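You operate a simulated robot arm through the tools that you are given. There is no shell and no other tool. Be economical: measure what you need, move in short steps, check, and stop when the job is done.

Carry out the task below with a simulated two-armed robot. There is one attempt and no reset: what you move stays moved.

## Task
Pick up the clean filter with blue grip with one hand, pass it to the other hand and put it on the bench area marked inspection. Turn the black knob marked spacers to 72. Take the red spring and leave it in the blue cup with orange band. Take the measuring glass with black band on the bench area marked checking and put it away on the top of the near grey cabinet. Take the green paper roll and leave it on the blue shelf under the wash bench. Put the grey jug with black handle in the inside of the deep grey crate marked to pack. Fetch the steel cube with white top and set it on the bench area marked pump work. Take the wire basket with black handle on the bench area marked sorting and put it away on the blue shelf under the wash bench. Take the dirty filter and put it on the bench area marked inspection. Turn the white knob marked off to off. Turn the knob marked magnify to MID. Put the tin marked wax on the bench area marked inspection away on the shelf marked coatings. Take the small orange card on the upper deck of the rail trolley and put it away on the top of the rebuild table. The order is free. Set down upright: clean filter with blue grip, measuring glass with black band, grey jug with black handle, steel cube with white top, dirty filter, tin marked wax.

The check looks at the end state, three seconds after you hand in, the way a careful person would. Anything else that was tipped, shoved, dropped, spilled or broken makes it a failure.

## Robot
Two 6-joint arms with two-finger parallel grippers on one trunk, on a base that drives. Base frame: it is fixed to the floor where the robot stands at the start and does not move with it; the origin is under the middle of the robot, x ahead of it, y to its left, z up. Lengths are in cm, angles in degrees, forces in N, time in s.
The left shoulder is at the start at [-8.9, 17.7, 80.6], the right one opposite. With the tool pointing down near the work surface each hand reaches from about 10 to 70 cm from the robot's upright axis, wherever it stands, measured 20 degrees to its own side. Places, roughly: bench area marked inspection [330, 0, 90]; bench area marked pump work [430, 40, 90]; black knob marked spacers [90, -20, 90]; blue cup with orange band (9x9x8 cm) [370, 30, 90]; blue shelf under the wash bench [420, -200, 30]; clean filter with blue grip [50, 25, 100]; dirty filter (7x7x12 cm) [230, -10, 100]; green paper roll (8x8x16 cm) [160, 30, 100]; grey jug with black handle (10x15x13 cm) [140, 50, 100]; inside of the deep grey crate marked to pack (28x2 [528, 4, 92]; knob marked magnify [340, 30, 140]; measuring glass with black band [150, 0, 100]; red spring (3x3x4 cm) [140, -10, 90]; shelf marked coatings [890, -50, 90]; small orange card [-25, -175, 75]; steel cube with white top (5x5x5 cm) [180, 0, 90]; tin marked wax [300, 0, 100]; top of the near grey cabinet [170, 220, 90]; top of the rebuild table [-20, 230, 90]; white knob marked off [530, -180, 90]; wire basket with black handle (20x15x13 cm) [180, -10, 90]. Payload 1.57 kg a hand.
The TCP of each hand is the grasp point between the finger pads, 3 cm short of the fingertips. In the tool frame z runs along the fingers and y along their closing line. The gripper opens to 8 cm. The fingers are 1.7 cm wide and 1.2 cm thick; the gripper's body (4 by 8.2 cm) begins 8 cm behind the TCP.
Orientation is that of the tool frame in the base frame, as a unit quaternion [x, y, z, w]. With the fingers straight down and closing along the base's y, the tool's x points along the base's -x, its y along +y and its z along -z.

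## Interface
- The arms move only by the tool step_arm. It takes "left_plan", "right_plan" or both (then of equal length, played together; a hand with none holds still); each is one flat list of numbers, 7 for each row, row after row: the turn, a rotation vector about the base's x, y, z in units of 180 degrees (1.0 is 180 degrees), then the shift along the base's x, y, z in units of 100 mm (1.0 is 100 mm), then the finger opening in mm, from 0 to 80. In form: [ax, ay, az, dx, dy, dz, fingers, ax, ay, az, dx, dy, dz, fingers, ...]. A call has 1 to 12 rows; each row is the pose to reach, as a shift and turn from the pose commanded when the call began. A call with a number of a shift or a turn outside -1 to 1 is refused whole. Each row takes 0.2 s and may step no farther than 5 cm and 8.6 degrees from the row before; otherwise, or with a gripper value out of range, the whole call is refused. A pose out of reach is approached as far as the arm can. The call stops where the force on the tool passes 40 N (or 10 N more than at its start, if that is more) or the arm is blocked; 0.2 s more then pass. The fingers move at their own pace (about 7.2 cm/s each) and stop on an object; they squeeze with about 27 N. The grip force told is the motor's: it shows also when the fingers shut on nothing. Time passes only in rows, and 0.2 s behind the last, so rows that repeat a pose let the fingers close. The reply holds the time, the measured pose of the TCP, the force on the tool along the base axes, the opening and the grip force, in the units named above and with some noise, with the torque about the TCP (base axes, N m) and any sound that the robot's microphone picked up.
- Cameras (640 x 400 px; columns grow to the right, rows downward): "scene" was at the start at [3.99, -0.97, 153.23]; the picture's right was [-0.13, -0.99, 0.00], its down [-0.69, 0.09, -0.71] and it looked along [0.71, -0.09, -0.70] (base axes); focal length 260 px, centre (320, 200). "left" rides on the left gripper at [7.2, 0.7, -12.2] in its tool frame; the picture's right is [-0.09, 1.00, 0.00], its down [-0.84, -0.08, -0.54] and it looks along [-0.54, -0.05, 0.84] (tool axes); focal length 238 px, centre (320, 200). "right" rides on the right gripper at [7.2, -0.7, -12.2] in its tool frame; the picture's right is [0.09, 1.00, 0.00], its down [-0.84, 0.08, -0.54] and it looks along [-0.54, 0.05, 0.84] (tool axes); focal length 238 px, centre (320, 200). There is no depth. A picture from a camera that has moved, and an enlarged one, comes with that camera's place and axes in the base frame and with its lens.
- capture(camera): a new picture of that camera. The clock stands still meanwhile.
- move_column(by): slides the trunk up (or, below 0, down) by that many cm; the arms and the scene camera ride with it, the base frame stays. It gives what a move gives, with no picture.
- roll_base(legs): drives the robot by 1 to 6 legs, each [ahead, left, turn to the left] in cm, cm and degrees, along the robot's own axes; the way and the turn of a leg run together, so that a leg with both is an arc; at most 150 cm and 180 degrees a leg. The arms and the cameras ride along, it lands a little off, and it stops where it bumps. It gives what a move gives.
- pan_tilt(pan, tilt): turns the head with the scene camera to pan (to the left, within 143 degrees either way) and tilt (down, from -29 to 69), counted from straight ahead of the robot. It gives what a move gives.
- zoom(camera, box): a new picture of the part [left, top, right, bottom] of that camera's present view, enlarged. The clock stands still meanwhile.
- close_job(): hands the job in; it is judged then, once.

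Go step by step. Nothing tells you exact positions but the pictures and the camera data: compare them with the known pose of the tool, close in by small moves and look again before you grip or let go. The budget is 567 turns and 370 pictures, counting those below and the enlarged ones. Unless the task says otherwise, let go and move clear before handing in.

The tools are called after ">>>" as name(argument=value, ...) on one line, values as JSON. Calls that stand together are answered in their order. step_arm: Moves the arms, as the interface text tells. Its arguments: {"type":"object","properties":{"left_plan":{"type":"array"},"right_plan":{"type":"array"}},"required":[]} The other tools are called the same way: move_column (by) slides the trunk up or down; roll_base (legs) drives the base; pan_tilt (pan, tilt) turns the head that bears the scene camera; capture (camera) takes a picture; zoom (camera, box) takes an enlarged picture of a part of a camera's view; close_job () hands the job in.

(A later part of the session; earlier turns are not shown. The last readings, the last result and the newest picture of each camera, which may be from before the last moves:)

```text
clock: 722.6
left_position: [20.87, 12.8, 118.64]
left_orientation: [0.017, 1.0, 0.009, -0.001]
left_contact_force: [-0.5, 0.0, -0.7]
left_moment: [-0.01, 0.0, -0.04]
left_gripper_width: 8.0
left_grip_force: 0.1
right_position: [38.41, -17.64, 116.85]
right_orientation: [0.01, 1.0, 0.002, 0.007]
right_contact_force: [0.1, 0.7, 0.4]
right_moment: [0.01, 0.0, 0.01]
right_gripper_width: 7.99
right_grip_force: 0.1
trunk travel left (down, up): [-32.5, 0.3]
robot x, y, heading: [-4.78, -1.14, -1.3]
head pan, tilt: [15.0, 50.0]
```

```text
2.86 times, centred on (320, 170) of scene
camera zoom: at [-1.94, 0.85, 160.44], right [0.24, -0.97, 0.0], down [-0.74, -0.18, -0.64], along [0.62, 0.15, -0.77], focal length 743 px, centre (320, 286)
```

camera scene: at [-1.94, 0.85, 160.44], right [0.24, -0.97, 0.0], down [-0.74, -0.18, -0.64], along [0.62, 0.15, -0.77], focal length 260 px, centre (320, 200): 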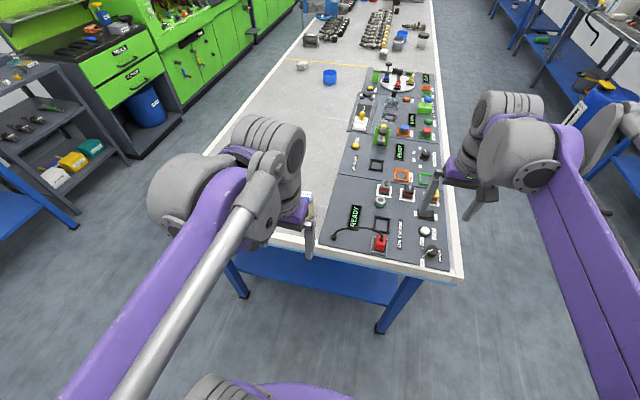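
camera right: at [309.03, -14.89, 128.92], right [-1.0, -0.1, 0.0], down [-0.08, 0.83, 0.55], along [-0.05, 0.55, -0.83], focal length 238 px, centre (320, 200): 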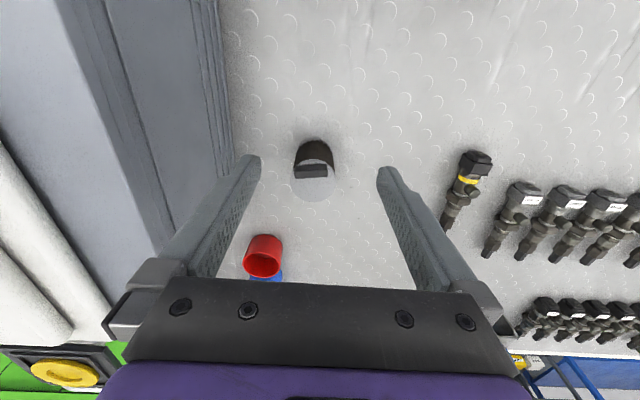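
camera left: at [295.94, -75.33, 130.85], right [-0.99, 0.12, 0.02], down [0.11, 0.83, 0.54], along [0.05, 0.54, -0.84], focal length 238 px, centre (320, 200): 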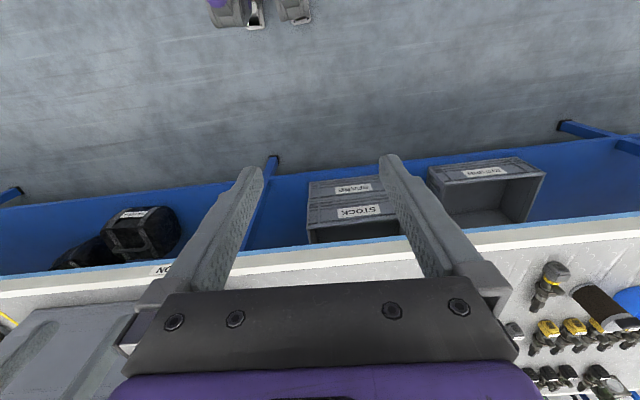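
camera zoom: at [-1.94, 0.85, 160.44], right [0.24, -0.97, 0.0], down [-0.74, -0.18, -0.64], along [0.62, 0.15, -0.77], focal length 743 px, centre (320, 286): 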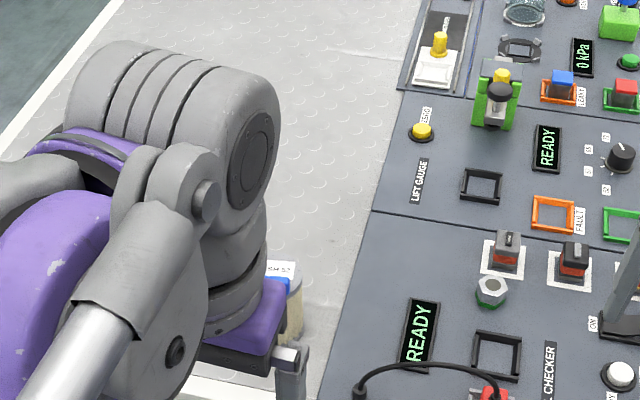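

>>> capture(camera="left")

>>> zoom(camera="left", box=[280, 160, 460, 290])

```text
180 pictures are left
camera left: at [13.67, 13.62, 130.85], right [0.13, 0.99, 0.02], down [0.83, -0.12, 0.54], along [0.54, -0.05, -0.84], focal length 238 px, centre (320, 200)
```

left: 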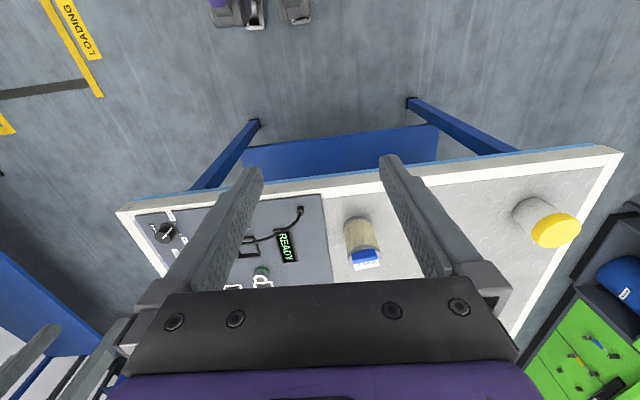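

```text
3.08 times, centred on (370, 225) of left
camera zoom: at [13.67, 13.62, 130.85], right [0.13, 0.99, 0.02], down [0.83, -0.12, 0.54], along [0.54, -0.05, -0.84], focal length 733 px, centre (166, 123)
```

zoom: 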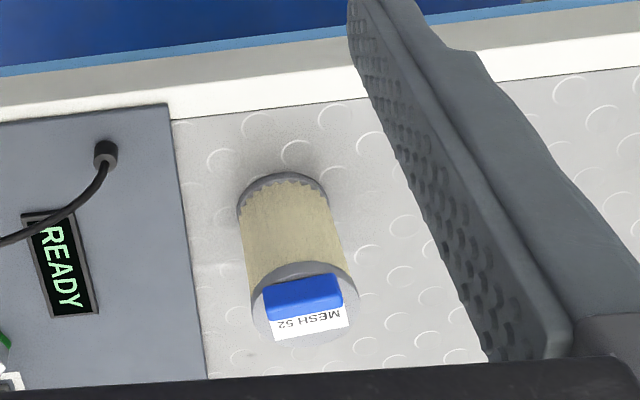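

The clean filter ("MESH 52", blue bar) is at (47.2, 18.4). The left hand will take it low on its body, pitched 40°, leaving the top for the right hand.

>>> step_arm(left_plan=[0, -0.0463, 0, 0.13, 0.09, -0.13, 80, 0, -0.0926, 0, 0.27, 0.18, -0.26, 80, 0, -0.139, 0, 0.4, 0.27, -0.39, 80, 0, -0.185, 0, 0.53, 0.37, -0.52, 80, 0, -0.2315, 0, 0.67, 0.46, -0.65, 80, 0, -0.278, 0, 0.8, 0.55, -0.77, 80])

>>> capture(camera="left")

>>> capture(camera="scene")

```text
clock: 724.0
left_position: [28.78, 18.33, 110.94]
left_orientation: [0.011, 0.905, 0.015, 0.424]
left_contact_force: [0.1, 0.7, 0.1]
left_moment: [0.0, 0.03, -0.01]
left_gripper_width: 7.98
left_grip_force: 0.0
right_position: [38.32, -17.65, 116.86]
right_orientation: [0.01, 1.0, 0.002, 0.007]
right_contact_force: [0.4, 0.8, -1.0]
right_moment: [0.0, -0.02, -0.03]
right_gripper_width: 7.99
right_grip_force: 0.0
trunk travel left (down, up): [-32.5, 0.3]
robot x, y, heading: [-5.21, -1.22, -1.4]
head pan, tilt: [15.0, 50.0]
```

```text
178 pictures are left
camera left: at [14.92, 19.09, 113.23], right [0.07, 0.99, 0.11], down [0.12, -0.12, 0.99], along [0.99, -0.05, -0.13], focal length 238 px, centre (320, 200)
```

left: 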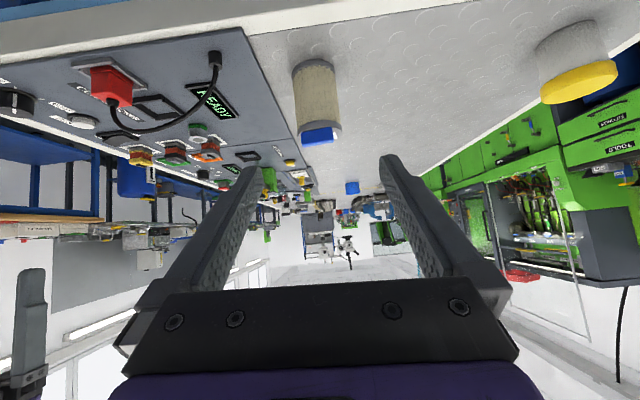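

```text
177 pictures are left
camera scene: at [-1.97, 0.85, 160.44], right [0.24, -0.97, 0.0], down [-0.74, -0.18, -0.64], along [0.62, 0.15, -0.77], focal length 260 px, centre (320, 200)
```

scene: 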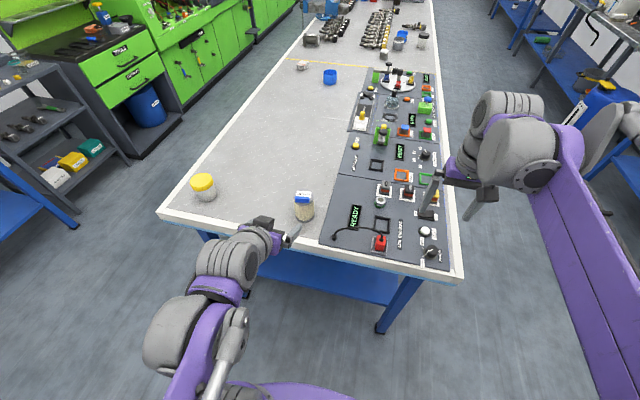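

Aligned. Approach along the axis.

>>> step_arm(left_plan=[0, 0, 0, 0.35, 0.01, -0.29, 80, 0, 0, 0, 0.7, 0.02, -0.58, 80, 0, 0, 0, 1.0, 0.02, -0.84, 80])

>>> capture(camera="left")

```text
clock: 724.8
left_position: [39.02, 18.47, 102.18]
left_orientation: [0.012, 0.906, 0.015, 0.422]
left_contact_force: [-0.4, 0.8, -0.5]
left_moment: [0.02, 0.02, 0.0]
left_gripper_width: 8.0
left_grip_force: 0.0
right_position: [38.61, -17.62, 116.82]
right_orientation: [0.01, 1.0, 0.002, 0.007]
right_contact_force: [0.0, 0.8, -0.3]
right_moment: [0.0, 0.03, 0.03]
right_gripper_width: 8.0
right_grip_force: 0.0
trunk travel left (down, up): [-32.5, 0.3]
robot x, y, heading: [-4.85, -1.08, -1.2]
head pan, tilt: [15.0, 50.0]
```

```text
176 pictures are left
camera left: at [25.07, 19.23, 104.6], right [0.07, 0.99, 0.11], down [0.12, -0.11, 0.99], along [0.99, -0.05, -0.13], focal length 238 px, centre (320, 200)
```

left: 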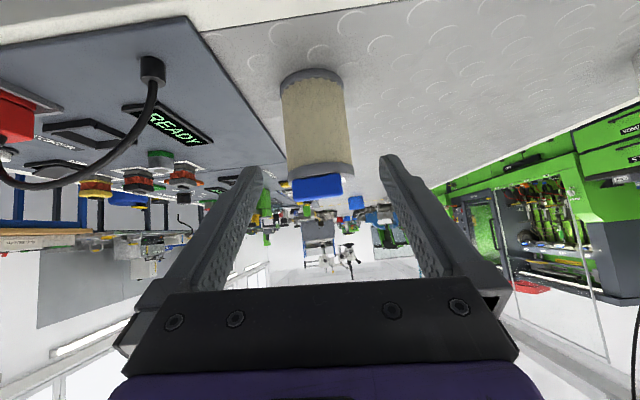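

>>> step_arm(left_plan=[0, 0, 0, 0.3, 0.02, -0.25, 80, 0, 0, 0, 0.6, 0.02, -0.5, 80, 0, 0, 0, 0.8, 0.02, -0.67, 80, 0, 0, 0, 0.8, 0.02, -0.67, 60, 0, 0, 0, 0.8, 0.02, -0.67, 40, 0, 0, 0, 0.8, 0.02, -0.67, 40])

>>> capture(camera="left")

```text
clock: 726.2
left_position: [46.7, 18.69, 95.74]
left_orientation: [0.011, 0.906, 0.015, 0.422]
left_contact_force: [1.2, -1.5, 1.0]
left_moment: [-0.12, -0.07, 0.01]
left_gripper_width: 6.38
left_grip_force: 27.2
right_position: [38.35, -17.54, 116.92]
right_orientation: [0.009, 1.0, 0.002, 0.007]
right_contact_force: [-0.7, 0.7, 0.4]
right_moment: [0.0, 0.0, 0.03]
right_gripper_width: 7.99
right_grip_force: 0.0
trunk travel left (down, up): [-32.5, 0.3]
robot x, y, heading: [-5.39, -0.95, -1.2]
head pan, tilt: [15.0, 50.0]
```

```text
175 pictures are left
camera left: at [32.84, 19.41, 98.07], right [0.07, 0.99, 0.11], down [0.12, -0.12, 0.99], along [0.99, -0.05, -0.13], focal length 238 px, centre (320, 200)
```

left: 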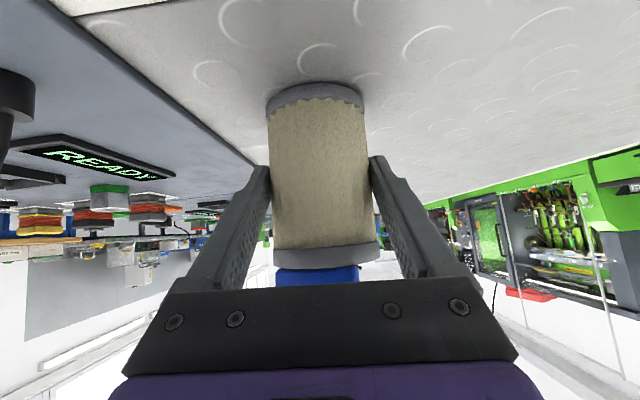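

Gripped low. I lift it and bring it to the centre, while raising the right hand.

>>> step_arm(left_plan=[0, 0, 0, 0, 0, 0.3, 40, 0, 0, 0, 0, 0, 0.65, 40, 0, 0, 0, 0, 0, 1.0, 40], right_plan=[0, 0, 0, 0, 0, 0.3, 80, 0, 0, 0, 0, 0, 0.65, 80, 0, 0, 0, 0, 0, 1.0, 80])

>>> step_arm(left_plan=[0, 0, 0, -0.2, -0.35, 0.2, 40, 0, 0, 0, -0.4, -0.7, 0.4, 40, 0, 0, 0, -0.5, -1.0, 0.6, 40])

>>> step_arm(left_plan=[0, 0, 0, 0, -0.4, 0, 40, 0, 0, 0, 0, -0.8, 0, 40, 0, 0, 0, 0, -0.8, 0, 40], right_plan=[0, 0, 0, 0.1, 0.3, 0, 80, 0, 0, 0, 0.3, 0.6, 0, 80, 0, 0, 0, 0.45, 0.9, 0, 80])

>>> capture(camera="right")

>>> pan_tilt(pan=0, tilt=50)

>>> capture(camera="scene")

```text
clock: 727.0
left_position: [46.71, 18.82, 105.76]
left_orientation: [0.011, 0.906, 0.015, 0.422]
left_contact_force: [0.5, 0.1, -0.6]
left_moment: [-0.04, -0.01, 0.04]
left_gripper_width: 6.37
left_grip_force: 27.1
right_position: [38.43, -17.46, 127.04]
right_orientation: [0.01, 1.0, 0.001, 0.007]
right_contact_force: [-0.5, -0.9, -0.1]
right_moment: [-0.02, 0.02, 0.0]
right_gripper_width: 7.99
right_grip_force: 0.0
trunk travel left (down, up): [-32.5, 0.3]
robot x, y, heading: [-4.73, -0.95, -1.1]
head pan, tilt: [15.0, 50.0]
```

```text
clock: 727.8
left_position: [41.81, 8.63, 111.77]
left_orientation: [0.011, 0.907, 0.015, 0.421]
left_contact_force: [-0.1, -0.3, -1.3]
left_moment: [0.02, 0.04, 0.0]
left_gripper_width: 6.38
left_grip_force: 27.0
right_position: [38.41, -17.75, 127.0]
right_orientation: [0.009, 1.0, 0.002, 0.006]
right_contact_force: [0.4, 0.6, -0.3]
right_moment: [0.0, 0.01, -0.01]
right_gripper_width: 8.02
right_grip_force: 0.1
trunk travel left (down, up): [-32.5, 0.3]
robot x, y, heading: [-4.67, -1.23, -1.2]
head pan, tilt: [15.0, 50.0]
```

```text
clock: 728.6
left_position: [41.99, 0.94, 111.81]
left_orientation: [0.011, 0.906, 0.015, 0.422]
left_contact_force: [0.2, 0.5, -1.5]
left_moment: [-0.01, 0.03, -0.04]
left_gripper_width: 6.35
left_grip_force: 26.9
right_position: [42.82, -8.49, 126.75]
right_orientation: [0.01, 1.0, 0.001, 0.007]
right_contact_force: [1.1, 0.5, 0.3]
right_moment: [0.0, 0.01, 0.02]
right_gripper_width: 8.0
right_grip_force: 0.1
trunk travel left (down, up): [-32.5, 0.3]
robot x, y, heading: [-5.13, -1.46, -1.2]
head pan, tilt: [15.0, 50.0]
```

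```text
174 pictures are left
camera right: at [35.52, -9.14, 138.75], right [-0.07, 1.0, 0.0], down [0.83, 0.06, 0.55], along [0.55, 0.04, -0.83], focal length 238 px, centre (320, 200)
```

right: 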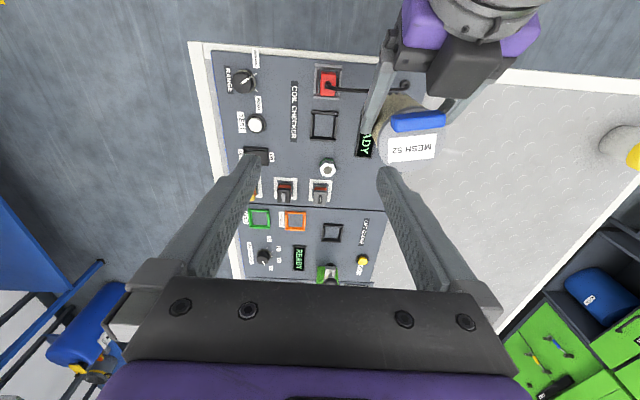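

```text
clock: 729.4
left_position: [41.84, 0.77, 111.79]
left_orientation: [0.012, 0.906, 0.015, 0.422]
left_contact_force: [0.2, 0.6, -1.0]
left_moment: [-0.02, 0.05, 0.0]
left_gripper_width: 6.36
left_grip_force: 27.1
right_position: [42.92, -8.75, 126.75]
right_orientation: [0.009, 1.0, 0.002, 0.007]
right_contact_force: [-0.2, -0.5, -0.6]
right_moment: [-0.01, 0.0, 0.0]
right_gripper_width: 7.98
right_grip_force: 0.1
trunk travel left (down, up): [-32.5, 0.3]
robot x, y, heading: [-4.89, -1.09, -1.1]
head pan, tilt: [0.0, 50.0]
```

```text
173 pictures are left
camera scene: at [-1.72, -1.17, 160.44], right [-0.02, -1.0, 0.0], down [-0.77, 0.02, -0.64], along [0.64, -0.01, -0.77], focal length 260 px, centre (320, 200)
```

scene: 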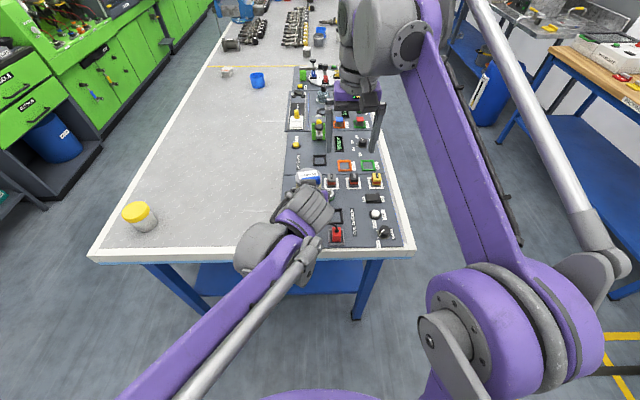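

The filter's top is at (42.2, 0.6, 116.4). I move the right hand over it.

>>> step_arm(right_plan=[0, 0, 0, 0, 0.4, 0, 80, 0, 0, 0, 0.03, 0.8, 0, 80, 0, 0, 0, 0.03, 0.94, -0.1, 80, 0, 0, 0, 0.03, 0.94, -0.3, 80])

>>> capture(camera="right")

>>> capture(camera="scene")

```text
clock: 730.4
left_position: [41.94, 0.72, 111.79]
left_orientation: [0.011, 0.906, 0.015, 0.422]
left_contact_force: [0.4, -0.8, -1.3]
left_moment: [-0.03, 0.02, 0.0]
left_gripper_width: 6.33
left_grip_force: 26.9
right_position: [43.24, 0.74, 123.88]
right_orientation: [0.01, 1.0, 0.001, 0.007]
right_contact_force: [-0.8, -0.3, 0.2]
right_moment: [0.01, -0.01, 0.02]
right_gripper_width: 8.0
right_grip_force: 0.1
trunk travel left (down, up): [-32.5, 0.3]
robot x, y, heading: [-4.74, -1.32, -1.2]
head pan, tilt: [0.0, 50.0]
```

```text
172 pictures are left
camera right: at [35.79, 0.07, 135.89], right [-0.07, 1.0, 0.0], down [0.83, 0.06, 0.55], along [0.55, 0.04, -0.83], focal length 238 px, centre (320, 200)
```

right: 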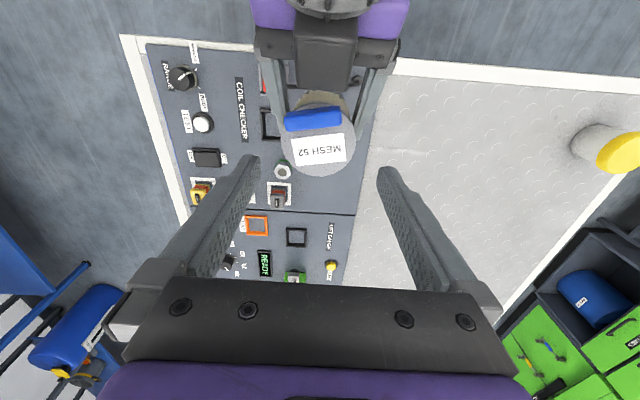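

```text
171 pictures are left
camera scene: at [-1.73, -1.16, 160.44], right [-0.02, -1.0, 0.0], down [-0.77, 0.02, -0.64], along [0.64, -0.01, -0.77], focal length 260 px, centre (320, 200)
```

scene: 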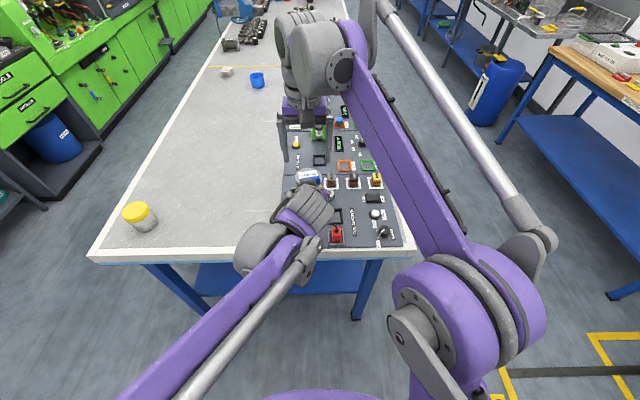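

Aligned. I lower onto the filter's top rim and close, then release the left.

>>> step_arm(right_plan=[0, 0, 0, 0.01, -0.02, -0.3, 80, 0, 0, 0, 0.02, -0.02, -0.55, 80, 0, 0, 0, 0.02, -0.02, -0.7, 80, 0, 0, 0, 0.02, -0.02, -0.7, 65, 0, 0, 0, 0.02, -0.02, -0.7, 45, 0, 0, 0, 0.02, -0.02, -0.7, 40])

>>> capture(camera="right")

```text
clock: 731.8
left_position: [41.87, 0.75, 111.71]
left_orientation: [0.012, 0.906, 0.014, 0.423]
left_contact_force: [-1.3, -10.5, -0.3]
left_moment: [-0.32, -0.04, -0.19]
left_gripper_width: 6.35
left_grip_force: 27.1
right_position: [43.28, 0.45, 116.86]
right_orientation: [0.008, 1.0, 0.002, 0.007]
right_contact_force: [1.6, 10.4, -0.3]
right_moment: [0.84, 0.01, -0.01]
right_gripper_width: 6.36
right_grip_force: 27.5
trunk travel left (down, up): [-32.5, 0.3]
robot x, y, heading: [-4.98, -1.47, -1.4]
head pan, tilt: [0.0, 50.0]
```

```text
170 pictures are left
camera right: at [36.02, -0.16, 128.88], right [-0.07, 1.0, 0.0], down [0.83, 0.06, 0.55], along [0.55, 0.04, -0.83], focal length 238 px, centre (320, 200)
```

right: 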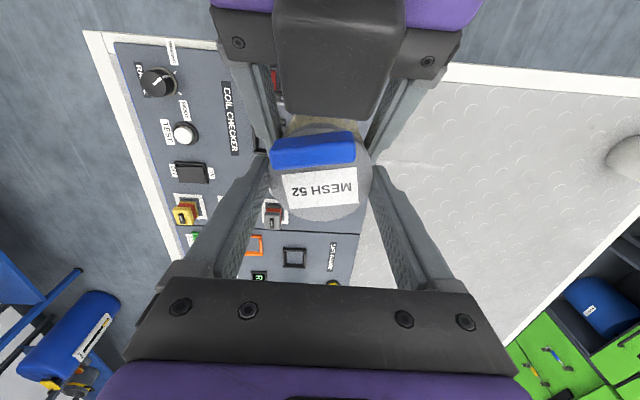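

Both hands hold it. I open the left and draw it straight back.

>>> step_arm(left_plan=[0, 0, 0, 0, 0, 0, 60, 0, 0, 0, 0, 0, 0, 80, 0, 0, 0, 0, 0, 0, 80, 0, 0, 0, -0.3, 0, 0, 80, 0, 0, 0, -0.65, 0, 0, 80, 0, 0, 0, -1.0, 0, 0, 80])

>>> capture(camera="right")

>>> capture(camera="scene")

```text
clock: 733.2
left_position: [31.63, 1.08, 112.02]
left_orientation: [0.011, 0.906, 0.015, 0.424]
left_contact_force: [0.8, -0.1, 0.2]
left_moment: [0.01, 0.0, -0.01]
left_gripper_width: 8.0
left_grip_force: 0.2
right_position: [43.32, 0.54, 116.91]
right_orientation: [0.01, 1.0, 0.001, 0.007]
right_contact_force: [0.1, -0.5, -0.2]
right_moment: [0.0, 0.03, 0.01]
right_gripper_width: 6.37
right_grip_force: 27.0
trunk travel left (down, up): [-32.5, 0.3]
robot x, y, heading: [-5.04, -1.06, -1.3]
head pan, tilt: [0.0, 50.0]
```

```text
169 pictures are left
camera right: at [35.93, -0.14, 128.91], right [-0.07, 1.0, 0.0], down [0.83, 0.06, 0.55], along [0.55, 0.04, -0.83], focal length 238 px, centre (320, 200)
```

right: 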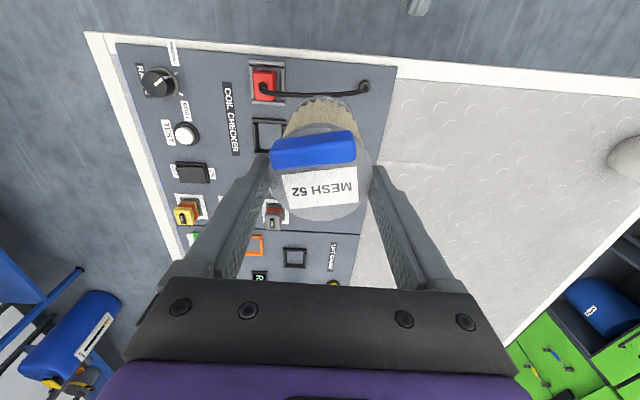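

```text
168 pictures are left
camera scene: at [-1.82, -1.06, 160.44], right [-0.02, -1.0, 0.0], down [-0.77, 0.02, -0.64], along [0.64, -0.01, -0.77], focal length 260 px, centre (320, 200)
```

scene: 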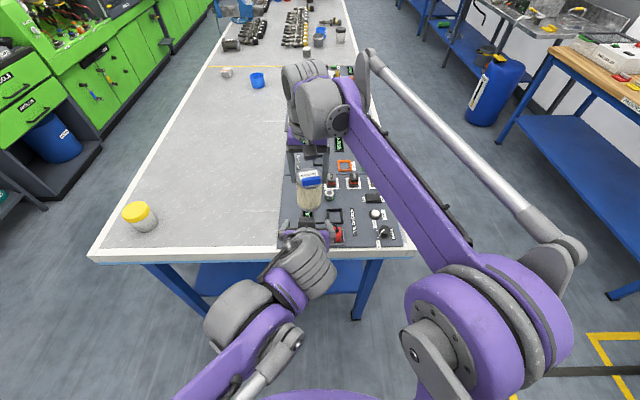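

Handover done: the right hand alone holds the filter. I re-set the left hand and drive to the inspection area.

>>> step_arm(left_plan=[0, 0.0463, 0, 0, 0.17, 0.1, 80, 0, 0.0926, 0, 0, 0.34, 0.2, 80, 0, 0.139, 0, 0, 0.5, 0.3, 80, 0, 0.185, 0, 0, 0.67, 0.4, 80, 0, 0.2315, 0, 0, 0.84, 0.5, 80, 0, 0.278, 0, 0, 1.0, 0.6, 80], right_plan=[0, 0, 0, 0, -0.17, 0, 40, 0, 0, 0, 0, -0.34, 0, 40, 0, 0, 0, 0, -0.5, 0, 40, 0, 0, 0, 0, -0.67, 0, 40, 0, 0, 0, 0, -0.84, 0, 40, 0, 0, 0, 0, -1.0, 0, 40])

>>> step_arm(right_plan=[0, 0, 0, 0, -0.35, 0, 40, 0, 0, 0, 0, -0.7, 0, 40])

>>> roll_base(legs=[[-10, 0, 0], [0, -94, 0], [0, 0, 91.3], [0, -150, 0], [0, -150, 0]])

>>> pan_tilt(pan=0, tilt=45)

>>> capture(camera="scene")

```text
clock: 734.6
left_position: [31.9, 10.66, 117.77]
left_orientation: [0.017, 1.0, 0.008, -0.002]
left_contact_force: [0.6, 0.4, 0.0]
left_moment: [0.03, -0.02, 0.03]
left_gripper_width: 8.02
left_grip_force: 0.2
right_position: [43.58, -9.41, 116.88]
right_orientation: [0.009, 1.0, 0.001, 0.007]
right_contact_force: [-0.4, 0.0, 0.1]
right_moment: [0.01, 0.02, -0.02]
right_gripper_width: 6.33
right_grip_force: 27.1
trunk travel left (down, up): [-32.5, 0.3]
robot x, y, heading: [-4.9, -1.2, -1.4]
head pan, tilt: [0.0, 50.0]
```

```text
clock: 735.2
left_position: [31.79, 10.5, 117.78]
left_orientation: [0.017, 1.0, 0.008, -0.001]
left_contact_force: [0.6, 0.0, 0.4]
left_moment: [-0.03, -0.01, 0.01]
left_gripper_width: 8.02
left_grip_force: 0.0
right_position: [43.31, -16.26, 116.88]
right_orientation: [0.01, 1.0, 0.002, 0.007]
right_contact_force: [-0.3, 0.0, -0.5]
right_moment: [0.03, -0.04, 0.0]
right_gripper_width: 6.37
right_grip_force: 26.9
trunk travel left (down, up): [-32.5, 0.3]
robot x, y, heading: [-4.88, -0.99, -1.3]
head pan, tilt: [0.0, 50.0]
```

```text
clock: 774.3
left_position: [272.6, -60.68, 117.87]
left_orientation: [-0.693, 0.721, 0.006, -0.006]
left_contact_force: [0.3, -0.6, 0.2]
left_moment: [-0.01, -0.04, -0.03]
left_gripper_width: 7.99
left_grip_force: 0.1
right_position: [299.55, -49.33, 116.84]
right_orientation: [-0.699, 0.715, 0.006, 0.004]
right_contact_force: [0.4, -0.2, -0.1]
right_moment: [-0.02, 0.04, -0.03]
right_gripper_width: 6.31
right_grip_force: 27.3
trunk travel left (down, up): [-32.5, 0.3]
robot x, y, heading: [284.24, -97.56, 88.4]
head pan, tilt: [0.0, 50.0]
```

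```text
clock: 775.0
left_position: [272.56, -60.59, 117.75]
left_orientation: [-0.693, 0.721, 0.006, -0.008]
left_contact_force: [-0.2, 0.0, 0.5]
left_moment: [0.02, -0.04, 0.01]
left_gripper_width: 7.99
left_grip_force: 0.1
right_position: [299.73, -49.25, 116.75]
right_orientation: [-0.699, 0.715, 0.006, 0.003]
right_contact_force: [0.2, -0.7, -0.8]
right_moment: [-0.02, -0.02, 0.0]
right_gripper_width: 6.34
right_grip_force: 27.0
trunk travel left (down, up): [-32.5, 0.3]
robot x, y, heading: [284.17, -97.51, 88.6]
head pan, tilt: [0.0, 45.0]
```

```text
167 pictures are left
camera scene: at [284.3, -93.68, 161.13], right [1.0, -0.03, 0.0], down [-0.02, -0.71, -0.71], along [0.02, 0.71, -0.71], focal length 260 px, centre (320, 200)
```

scene: 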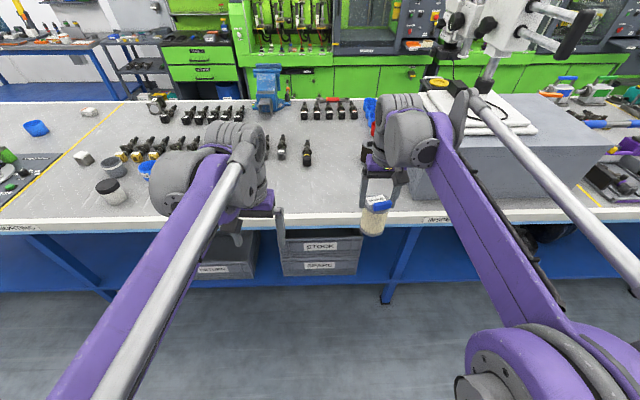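

I place the clean filter in front of the dirty one, at about (310, −14).

>>> roll_base(legs=[[34, -10, 1.5]])

>>> capture(camera="right")

>>> step_arm(right_plan=[0, 0, 0, 0, 0, -0.4, 40, 0, 0, 0, 0, 0, -0.8, 40, 0, 0, 0, 0, 0, -1.0, 40])

>>> capture(camera="scene")

```text
clock: 777.2
left_position: [282.11, -27.56, 117.83]
left_orientation: [-0.703, 0.711, 0.006, -0.007]
left_contact_force: [0.6, 0.6, -0.7]
left_moment: [0.04, 0.0, -0.03]
left_gripper_width: 8.0
left_grip_force: 0.1
right_position: [308.82, -15.65, 116.82]
right_orientation: [0.708, -0.706, -0.006, -0.003]
right_contact_force: [0.2, 0.2, -0.4]
right_moment: [-0.02, 0.01, 0.0]
right_gripper_width: 6.32
right_grip_force: 27.0
trunk travel left (down, up): [-32.5, 0.3]
robot x, y, heading: [294.73, -64.03, 90.1]
head pan, tilt: [0.0, 45.0]
```

```text
166 pictures are left
camera right: at [309.54, -22.9, 128.9], right [-1.0, -0.1, 0.0], down [-0.08, 0.83, 0.55], along [-0.05, 0.55, -0.83], focal length 238 px, centre (320, 200)
```

right: 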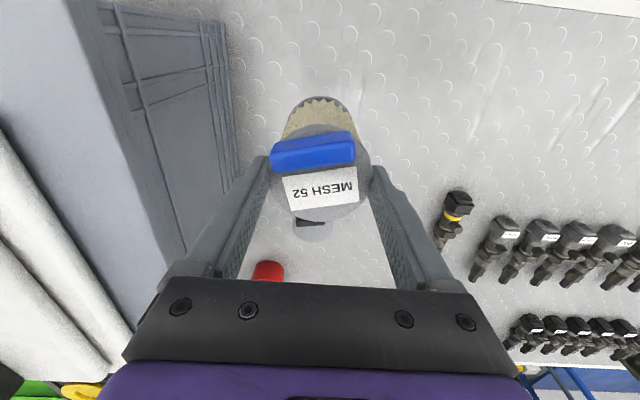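

```text
clock: 778.0
left_position: [282.11, -27.51, 117.82]
left_orientation: [-0.703, 0.711, 0.005, -0.006]
left_contact_force: [-0.1, 0.6, -0.7]
left_moment: [-0.01, -0.01, 0.02]
left_gripper_width: 8.0
left_grip_force: 0.2
right_position: [308.76, -15.24, 107.15]
right_orientation: [0.709, -0.705, -0.006, -0.003]
right_contact_force: [0.5, 1.0, 0.4]
right_moment: [0.0, 0.0, 0.0]
right_gripper_width: 6.31
right_grip_force: 27.0
trunk travel left (down, up): [-32.5, 0.3]
robot x, y, heading: [295.14, -63.68, 89.8]
head pan, tilt: [0.0, 45.0]
```

```text
165 pictures are left
camera scene: at [294.7, -60.12, 161.13], right [1.0, 0.0, 0.0], down [0.0, -0.71, -0.71], along [0.0, 0.71, -0.71], focal length 260 px, centre (320, 200)
```

scene: 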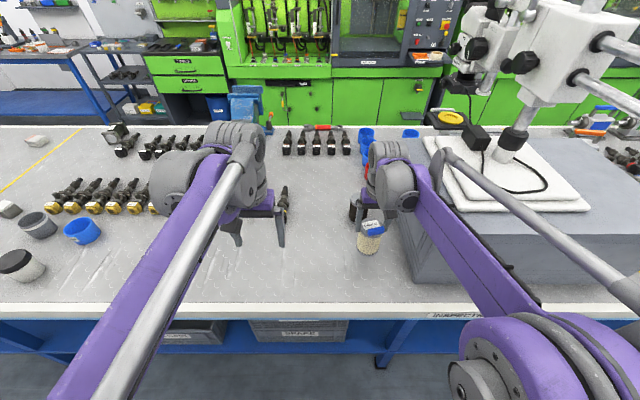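

>>> step_arm(right_plan=[0, 0, 0, 0, 0, -0.3, 40, 0, 0, 0, 0, 0, -0.5, 40, 0, 0, 0, 0, 0, -0.56, 40, 0, 0, 0, 0, 0, -0.6, 40, 0, 0, 0, 0, 0, -0.63, 40, 0, 0, 0, 0, 0, -0.66, 40, 0, 0, 0, 0, 0, -0.69, 40, 0, 0, 0, 0, 0, -0.72, 40, 0, 0, 0, 0, 0, -0.75, 40, 0, 0, 0, 0, 0, -0.78, 40, 0, 0, 0, 0, 0, -0.81, 40])

>>> capture(camera="right")

```text
clock: 780.4
left_position: [282.1, -27.7, 117.97]
left_orientation: [-0.703, 0.711, 0.007, -0.006]
left_contact_force: [-0.6, -0.6, 0.9]
left_moment: [-0.01, 0.03, 0.02]
left_gripper_width: 8.0
left_grip_force: 0.1
right_position: [308.81, -15.58, 98.79]
right_orientation: [0.708, -0.706, -0.006, -0.005]
right_contact_force: [-0.2, -0.6, 21.7]
right_moment: [-0.17, -0.09, 0.06]
right_gripper_width: 6.35
right_grip_force: 27.0
trunk travel left (down, up): [-32.5, 0.3]
robot x, y, heading: [294.79, -63.87, 89.8]
head pan, tilt: [0.0, 45.0]
```

```text
164 pictures are left
camera right: at [309.5, -22.98, 110.82], right [-1.0, -0.1, 0.0], down [-0.08, 0.83, 0.55], along [-0.05, 0.55, -0.83], focal length 238 px, centre (320, 200)
```

right: 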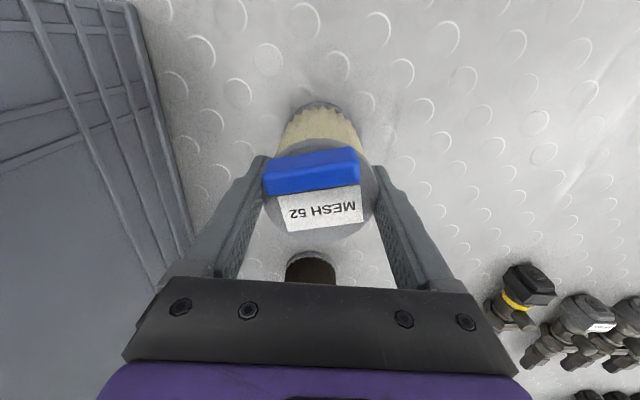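

Contact with the bench. Release and rise.

>>> step_arm(right_plan=[0, 0, 0, 0, 0, 0.08, 65, 0, 0, 0, 0, 0, 0.08, 80, 0, 0, 0, 0, 0, 0.08, 80, 0, 0, 0, 0, 0, 0.4, 80, 0, 0, 0, 0, 0, 0.8, 80, 0, 0, 0, 0, 0, 1.0, 80])

>>> step_arm(right_plan=[0, 0, 0, 0, 0, 0.4, 80, 0, 0, 0, 0, -0.2, 0.8, 80, 0, 0, 0, 0, -0.5, 1.0, 80])

>>> capture(camera="right")

```text
clock: 781.8
left_position: [282.12, -27.56, 117.83]
left_orientation: [-0.703, 0.711, 0.006, -0.007]
left_contact_force: [-0.2, -1.0, 0.1]
left_moment: [0.0, 0.01, -0.01]
left_gripper_width: 7.98
left_grip_force: 0.0
right_position: [308.72, -15.48, 108.82]
right_orientation: [0.709, -0.706, -0.007, -0.004]
right_contact_force: [-0.8, 0.2, 0.1]
right_moment: [-0.02, 0.01, -0.02]
right_gripper_width: 7.98
right_grip_force: 0.1
trunk travel left (down, up): [-32.5, 0.3]
robot x, y, heading: [294.64, -63.83, 90.1]
head pan, tilt: [0.0, 45.0]
```

```text
clock: 782.6
left_position: [282.17, -27.62, 117.83]
left_orientation: [-0.703, 0.712, 0.006, -0.006]
left_contact_force: [0.6, 0.1, -0.7]
left_moment: [0.01, -0.01, -0.01]
left_gripper_width: 8.0
left_grip_force: 0.0
right_position: [308.78, -20.41, 118.75]
right_orientation: [0.708, -0.706, -0.007, -0.004]
right_contact_force: [0.2, 0.2, 0.9]
right_moment: [0.03, -0.02, -0.01]
right_gripper_width: 7.97
right_grip_force: 0.1
trunk travel left (down, up): [-32.5, 0.3]
robot x, y, heading: [294.67, -64.26, 89.8]
head pan, tilt: [0.0, 45.0]
```

```text
163 pictures are left
camera right: at [309.44, -27.81, 130.77], right [-1.0, -0.1, 0.0], down [-0.08, 0.83, 0.55], along [-0.05, 0.55, -0.83], focal length 238 px, centre (320, 200)
```

right: 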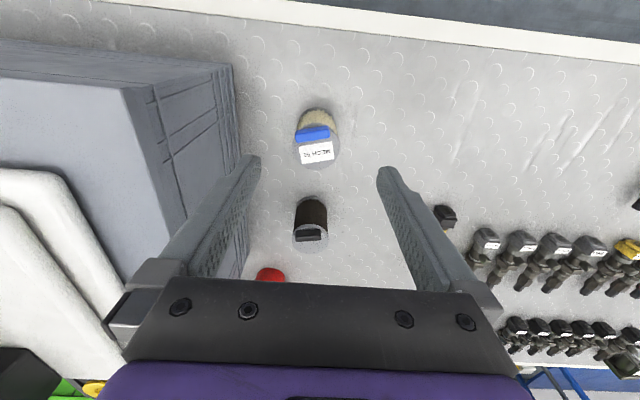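

Both filters stand upright in the inspection area. Next: red spring (left hand) and steel cube (right hand).

>>> roll_base(legs=[[0, 140, 0]])

>>> capture(camera="left")

>>> capture(camera="scene")

```text
clock: 795.1
left_position: [142.65, -25.46, 117.84]
left_orientation: [-0.694, 0.72, 0.006, -0.006]
left_contact_force: [0.1, -0.8, 0.1]
left_moment: [0.01, 0.0, -0.05]
left_gripper_width: 7.99
left_grip_force: 0.2
right_position: [169.56, -18.9, 118.63]
right_orientation: [-0.699, 0.715, 0.007, 0.003]
right_contact_force: [-0.7, 0.4, -0.8]
right_moment: [0.01, -0.01, 0.0]
right_gripper_width: 7.97
right_grip_force: 0.0
trunk travel left (down, up): [-32.5, 0.3]
robot x, y, heading: [154.68, -62.6, 88.7]
head pan, tilt: [0.0, 45.0]
```

```text
162 pictures are left
camera left: at [142.12, -32.57, 130.02], right [-0.99, 0.13, 0.02], down [0.12, 0.83, 0.54], along [0.06, 0.54, -0.84], focal length 238 px, centre (320, 200)
```

left: 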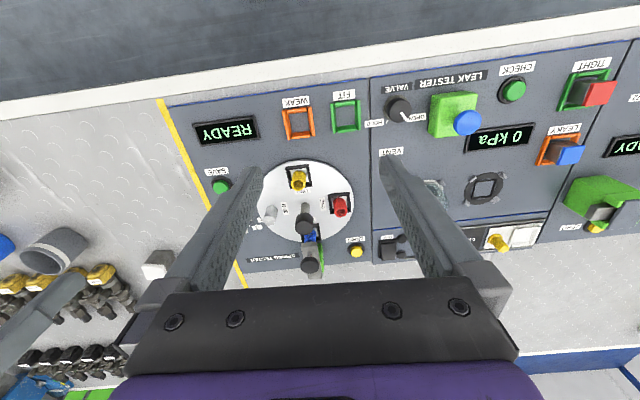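

```text
161 pictures are left
camera scene: at [154.53, -58.43, 161.13], right [1.0, -0.03, 0.0], down [-0.02, -0.71, -0.71], along [0.02, 0.71, -0.71], focal length 260 px, centre (320, 200)
```

scene: 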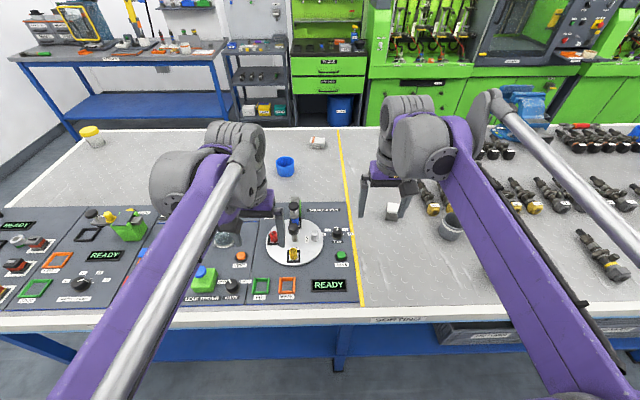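

The red spring is at about (141.2, −8.6). I move the left hand above it.

>>> step_arm(left_plan=[0, 0, 0.007, -0.05, 0.4, -0.1, 50, 0, 0, 0.007, -0.1, 0.8, -0.2, 50, 0, 0, 0.007, -0.14, 1.0, -0.4, 50])

>>> step_arm(left_plan=[0, 0, 0, 0, 0.3, -0.3, 50, 0, 0, 0, 0, 0.6, -0.5, 50, 0, 0, 0, 0, 0.69, -0.6, 50])

>>> zoom(camera="left", box=[230, 50, 410, 230])

>>> zoom(camera="scene", box=[210, 170, 350, 290])

```text
clock: 795.9
left_position: [141.4, -15.41, 113.62]
left_orientation: [-0.702, 0.712, 0.005, -0.006]
left_contact_force: [-0.6, 0.3, 0.2]
left_moment: [0.03, 0.03, -0.01]
left_gripper_width: 5.0
left_grip_force: 0.1
right_position: [169.53, -18.74, 118.63]
right_orientation: [-0.7, 0.715, 0.006, 0.004]
right_contact_force: [0.5, 0.0, 1.2]
right_moment: [0.0, -0.02, -0.01]
right_gripper_width: 8.01
right_grip_force: 0.1
trunk travel left (down, up): [-32.5, 0.3]
robot x, y, heading: [154.44, -62.37, 88.6]
head pan, tilt: [0.0, 45.0]
```

```text
clock: 796.7
left_position: [141.36, -8.65, 107.74]
left_orientation: [-0.701, 0.713, 0.005, -0.007]
left_contact_force: [0.4, 0.6, 0.5]
left_moment: [0.0, 0.0, 0.02]
left_gripper_width: 5.0
left_grip_force: 0.2
right_position: [169.51, -18.87, 118.71]
right_orientation: [-0.7, 0.714, 0.006, 0.004]
right_contact_force: [0.3, -0.5, 0.7]
right_moment: [0.02, 0.0, 0.02]
right_gripper_width: 7.98
right_grip_force: 0.1
trunk travel left (down, up): [-32.5, 0.3]
robot x, y, heading: [154.22, -63.03, 88.7]
head pan, tilt: [0.0, 45.0]
```

```text
2.22 times, centred on (320, 140) of left
camera zoom: at [140.86, -15.79, 119.94], right [-0.99, 0.11, 0.02], down [0.1, 0.84, 0.54], along [0.04, 0.54, -0.84], focal length 530 px, centre (320, 333)
```

zoom: 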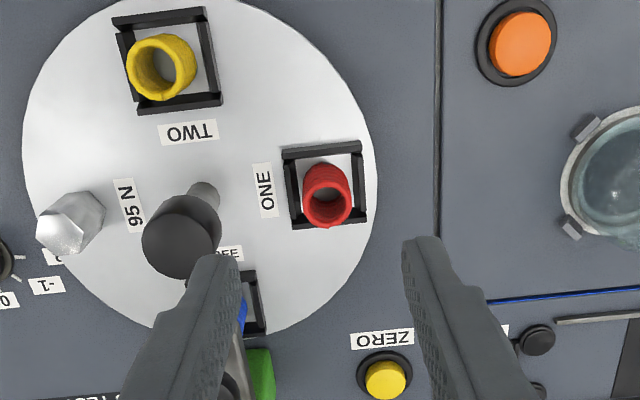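

```text
3.33 times, centred on (280, 230) of scene
camera zoom: at [154.52, -58.46, 161.13], right [1.0, -0.03, 0.0], down [-0.02, -0.71, -0.71], along [0.02, 0.71, -0.71], focal length 867 px, centre (453, 100)
```

zoom: 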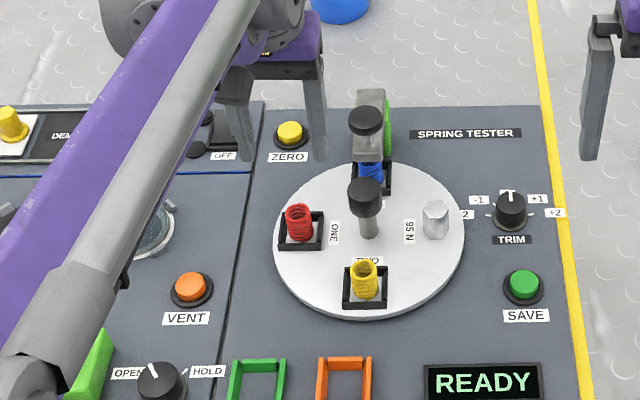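

Spring top at (141.1, −7.4, 95.5); post knob clear. I descend in two steps and grip gently.

>>> step_arm(left_plan=[0, 0, 0, -0.02, 0.12, -0.3, 44, 0, 0, 0, -0.02, 0.12, -0.65, 44, 0, 0, 0, -0.02, 0.12, -0.8, 44])

>>> zoom(camera="left", box=[230, 80, 410, 260])

```text
clock: 797.5
left_position: [141.36, -7.52, 99.68]
left_orientation: [-0.702, 0.712, 0.005, -0.007]
left_contact_force: [-0.5, 0.6, 0.3]
left_moment: [0.0, 0.03, -0.01]
left_gripper_width: 4.4
left_grip_force: 0.1
right_position: [169.52, -18.87, 118.67]
right_orientation: [-0.699, 0.715, 0.006, 0.003]
right_contact_force: [-0.4, 0.0, -1.4]
right_moment: [0.02, -0.03, -0.01]
right_gripper_width: 7.98
right_grip_force: 0.1
trunk travel left (down, up): [-32.5, 0.3]
robot x, y, heading: [154.73, -62.0, 88.6]
head pan, tilt: [0.0, 45.0]
```

```text
2.22 times, centred on (320, 170) of left
camera zoom: at [140.69, -14.64, 111.89], right [-0.99, 0.11, 0.02], down [0.1, 0.84, 0.54], along [0.04, 0.54, -0.84], focal length 530 px, centre (320, 267)
```

zoom: 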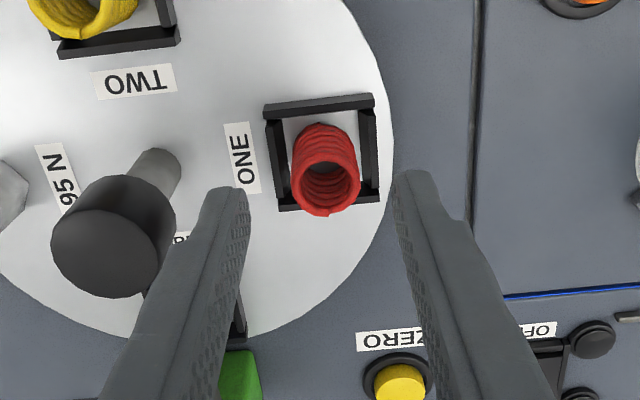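

>>> step_arm(left_plan=[0, 0, 0, -0.04, 0, -0.2, 44, 0, 0, 0, -0.04, 0, -0.36, 44, 0, 0, 0, -0.04, 0, -0.36, 30, 0, 0, 0, -0.04, 0, -0.36, 15, 0, 0, 0, -0.04, 0, -0.36, 15])

>>> zoom(camera="left", box=[230, 80, 410, 260])

```text
clock: 798.7
left_position: [140.87, -7.29, 96.14]
left_orientation: [-0.701, 0.713, 0.005, -0.007]
left_contact_force: [0.3, -0.6, 0.1]
left_moment: [0.04, -0.01, 0.0]
left_gripper_width: 2.23
left_grip_force: 27.2
right_position: [169.55, -18.79, 118.8]
right_orientation: [-0.699, 0.715, 0.005, 0.005]
right_contact_force: [-0.1, -0.3, 0.6]
right_moment: [0.02, 0.02, -0.01]
right_gripper_width: 8.03
right_grip_force: 0.0
trunk travel left (down, up): [-32.5, 0.3]
robot x, y, heading: [154.86, -62.2, 88.5]
head pan, tilt: [0.0, 45.0]
```

```text
2.22 times, centred on (320, 170) of left
camera zoom: at [140.28, -14.48, 108.34], right [-0.99, 0.11, 0.02], down [0.1, 0.84, 0.54], along [0.04, 0.54, -0.84], focal length 530 px, centre (320, 267)
```

zoom: 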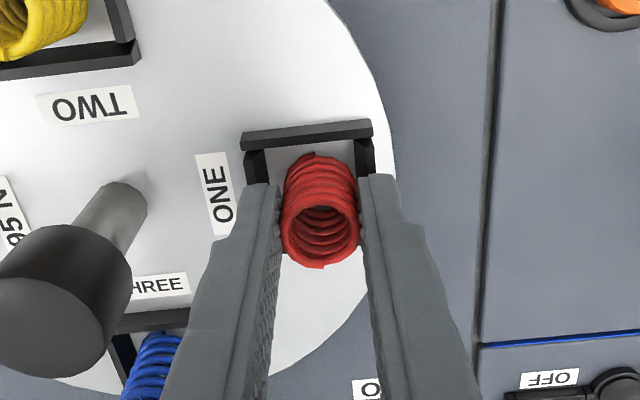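

Spring gripped. I lift it, then shift the base for the right hand to reach the cube at (182, 4).

>>> step_arm(left_plan=[0, 0, 0, 0, 0, 0.3, 15, 0, 0, 0, 0, 0, 0.65, 15, 0, 0, 0, 0, 0, 1.0, 15])

>>> step_arm(left_plan=[0, 0, 0, 0, -0.3, 0.3, 15, 0, 0, 0, 0, -0.6, 0.6, 15, 0, 0, 0, 0, -1.0, 1.0, 15])

>>> zoom(camera="left", box=[230, 80, 410, 260])

>>> roll_base(legs=[[12, -12, 1.3]])

>>> capture(camera="right")

```text
clock: 799.5
left_position: [140.85, -7.48, 106.16]
left_orientation: [-0.701, 0.713, 0.006, -0.007]
left_contact_force: [-0.7, -0.2, -0.3]
left_moment: [-0.01, 0.03, 0.01]
left_gripper_width: 2.25
left_grip_force: 26.7
right_position: [169.54, -18.83, 118.78]
right_orientation: [-0.699, 0.715, 0.006, 0.005]
right_contact_force: [0.2, 0.4, 0.4]
right_moment: [-0.02, 0.0, -0.01]
right_gripper_width: 8.01
right_grip_force: 0.0
trunk travel left (down, up): [-32.5, 0.3]
robot x, y, heading: [154.29, -61.89, 88.6]
head pan, tilt: [0.0, 45.0]
```

```text
refused: row 3 steps farther than a row can; nothing moved
```

```text
2.22 times, centred on (320, 170) of left
camera zoom: at [140.23, -14.43, 118.38], right [-0.99, 0.11, 0.02], down [0.1, 0.84, 0.54], along [0.04, 0.54, -0.84], focal length 530 px, centre (320, 267)
```

zoom: 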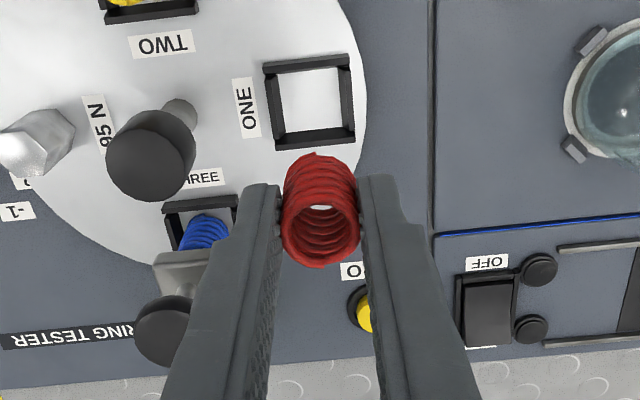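

```text
clock: 801.1
left_position: [149.7, 2.29, 106.22]
left_orientation: [0.711, -0.703, -0.006, 0.007]
left_contact_force: [0.2, 0.4, 1.2]
left_moment: [0.01, 0.05, 0.02]
left_gripper_width: 2.24
left_grip_force: 26.7
right_position: [178.82, -8.42, 118.78]
right_orientation: [0.709, -0.705, -0.005, -0.003]
right_contact_force: [0.8, 0.1, -0.3]
right_moment: [0.0, 0.01, 0.01]
right_gripper_width: 8.0
right_grip_force: 0.0
trunk travel left (down, up): [-32.5, 0.3]
robot x, y, heading: [164.82, -52.4, 90.4]
head pan, tilt: [0.0, 45.0]
stopped in leg 1: the robot was blocked; the commanded pose is now the measured one
```

```text
155 pictures are left
camera right: at [179.66, -15.81, 130.66], right [-1.0, -0.1, 0.0], down [-0.08, 0.83, 0.55], along [-0.06, 0.55, -0.83], focal length 238 px, centre (320, 200)
```

right: 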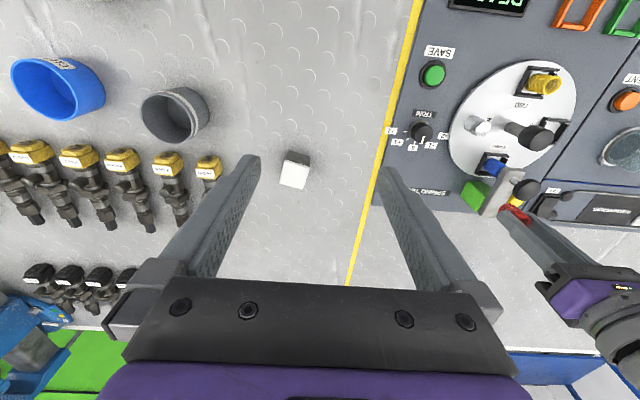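

The left retract was refused, so the left hand touched the spring tester's column when the base moved. I look before moving.

>>> zoom(camera="right", box=[430, 60, 640, 260])

>>> capture(camera="left")

>>> zoom(camera="scene", box=[190, 140, 370, 290])

```text
2.00 times, centred on (535, 160) of right
camera zoom: at [179.66, -15.81, 130.66], right [-1.0, -0.1, 0.0], down [-0.08, 0.83, 0.55], along [-0.06, 0.55, -0.83], focal length 477 px, centre (-110, 280)
```

zoom: 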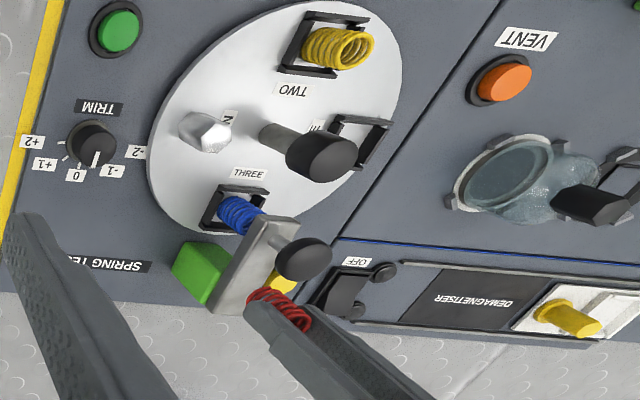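

```text
153 pictures are left
camera left: at [149.43, -4.8, 118.3], right [-1.0, 0.08, 0.02], down [0.08, 0.84, 0.54], along [0.03, 0.54, -0.84], focal length 238 px, centre (320, 200)
```

left: 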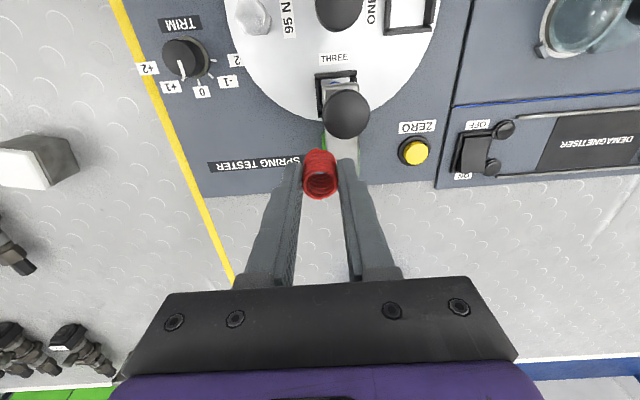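

```text
2.67 times, centred on (280, 215) of scene
camera zoom: at [165.02, -48.39, 161.15], right [1.0, 0.0, 0.0], down [0.0, -0.71, -0.71], along [0.0, 0.71, -0.71], focal length 694 px, centre (427, 160)
```

zoom: 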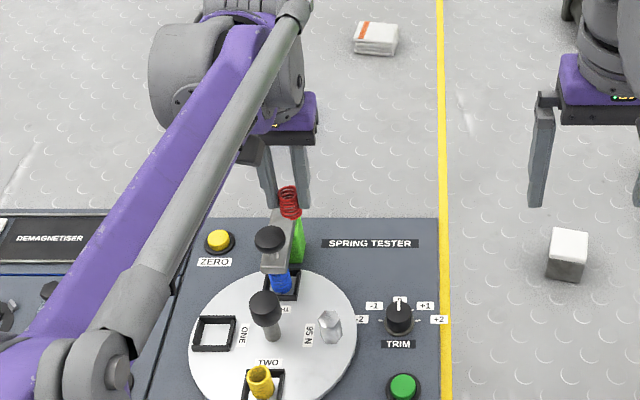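

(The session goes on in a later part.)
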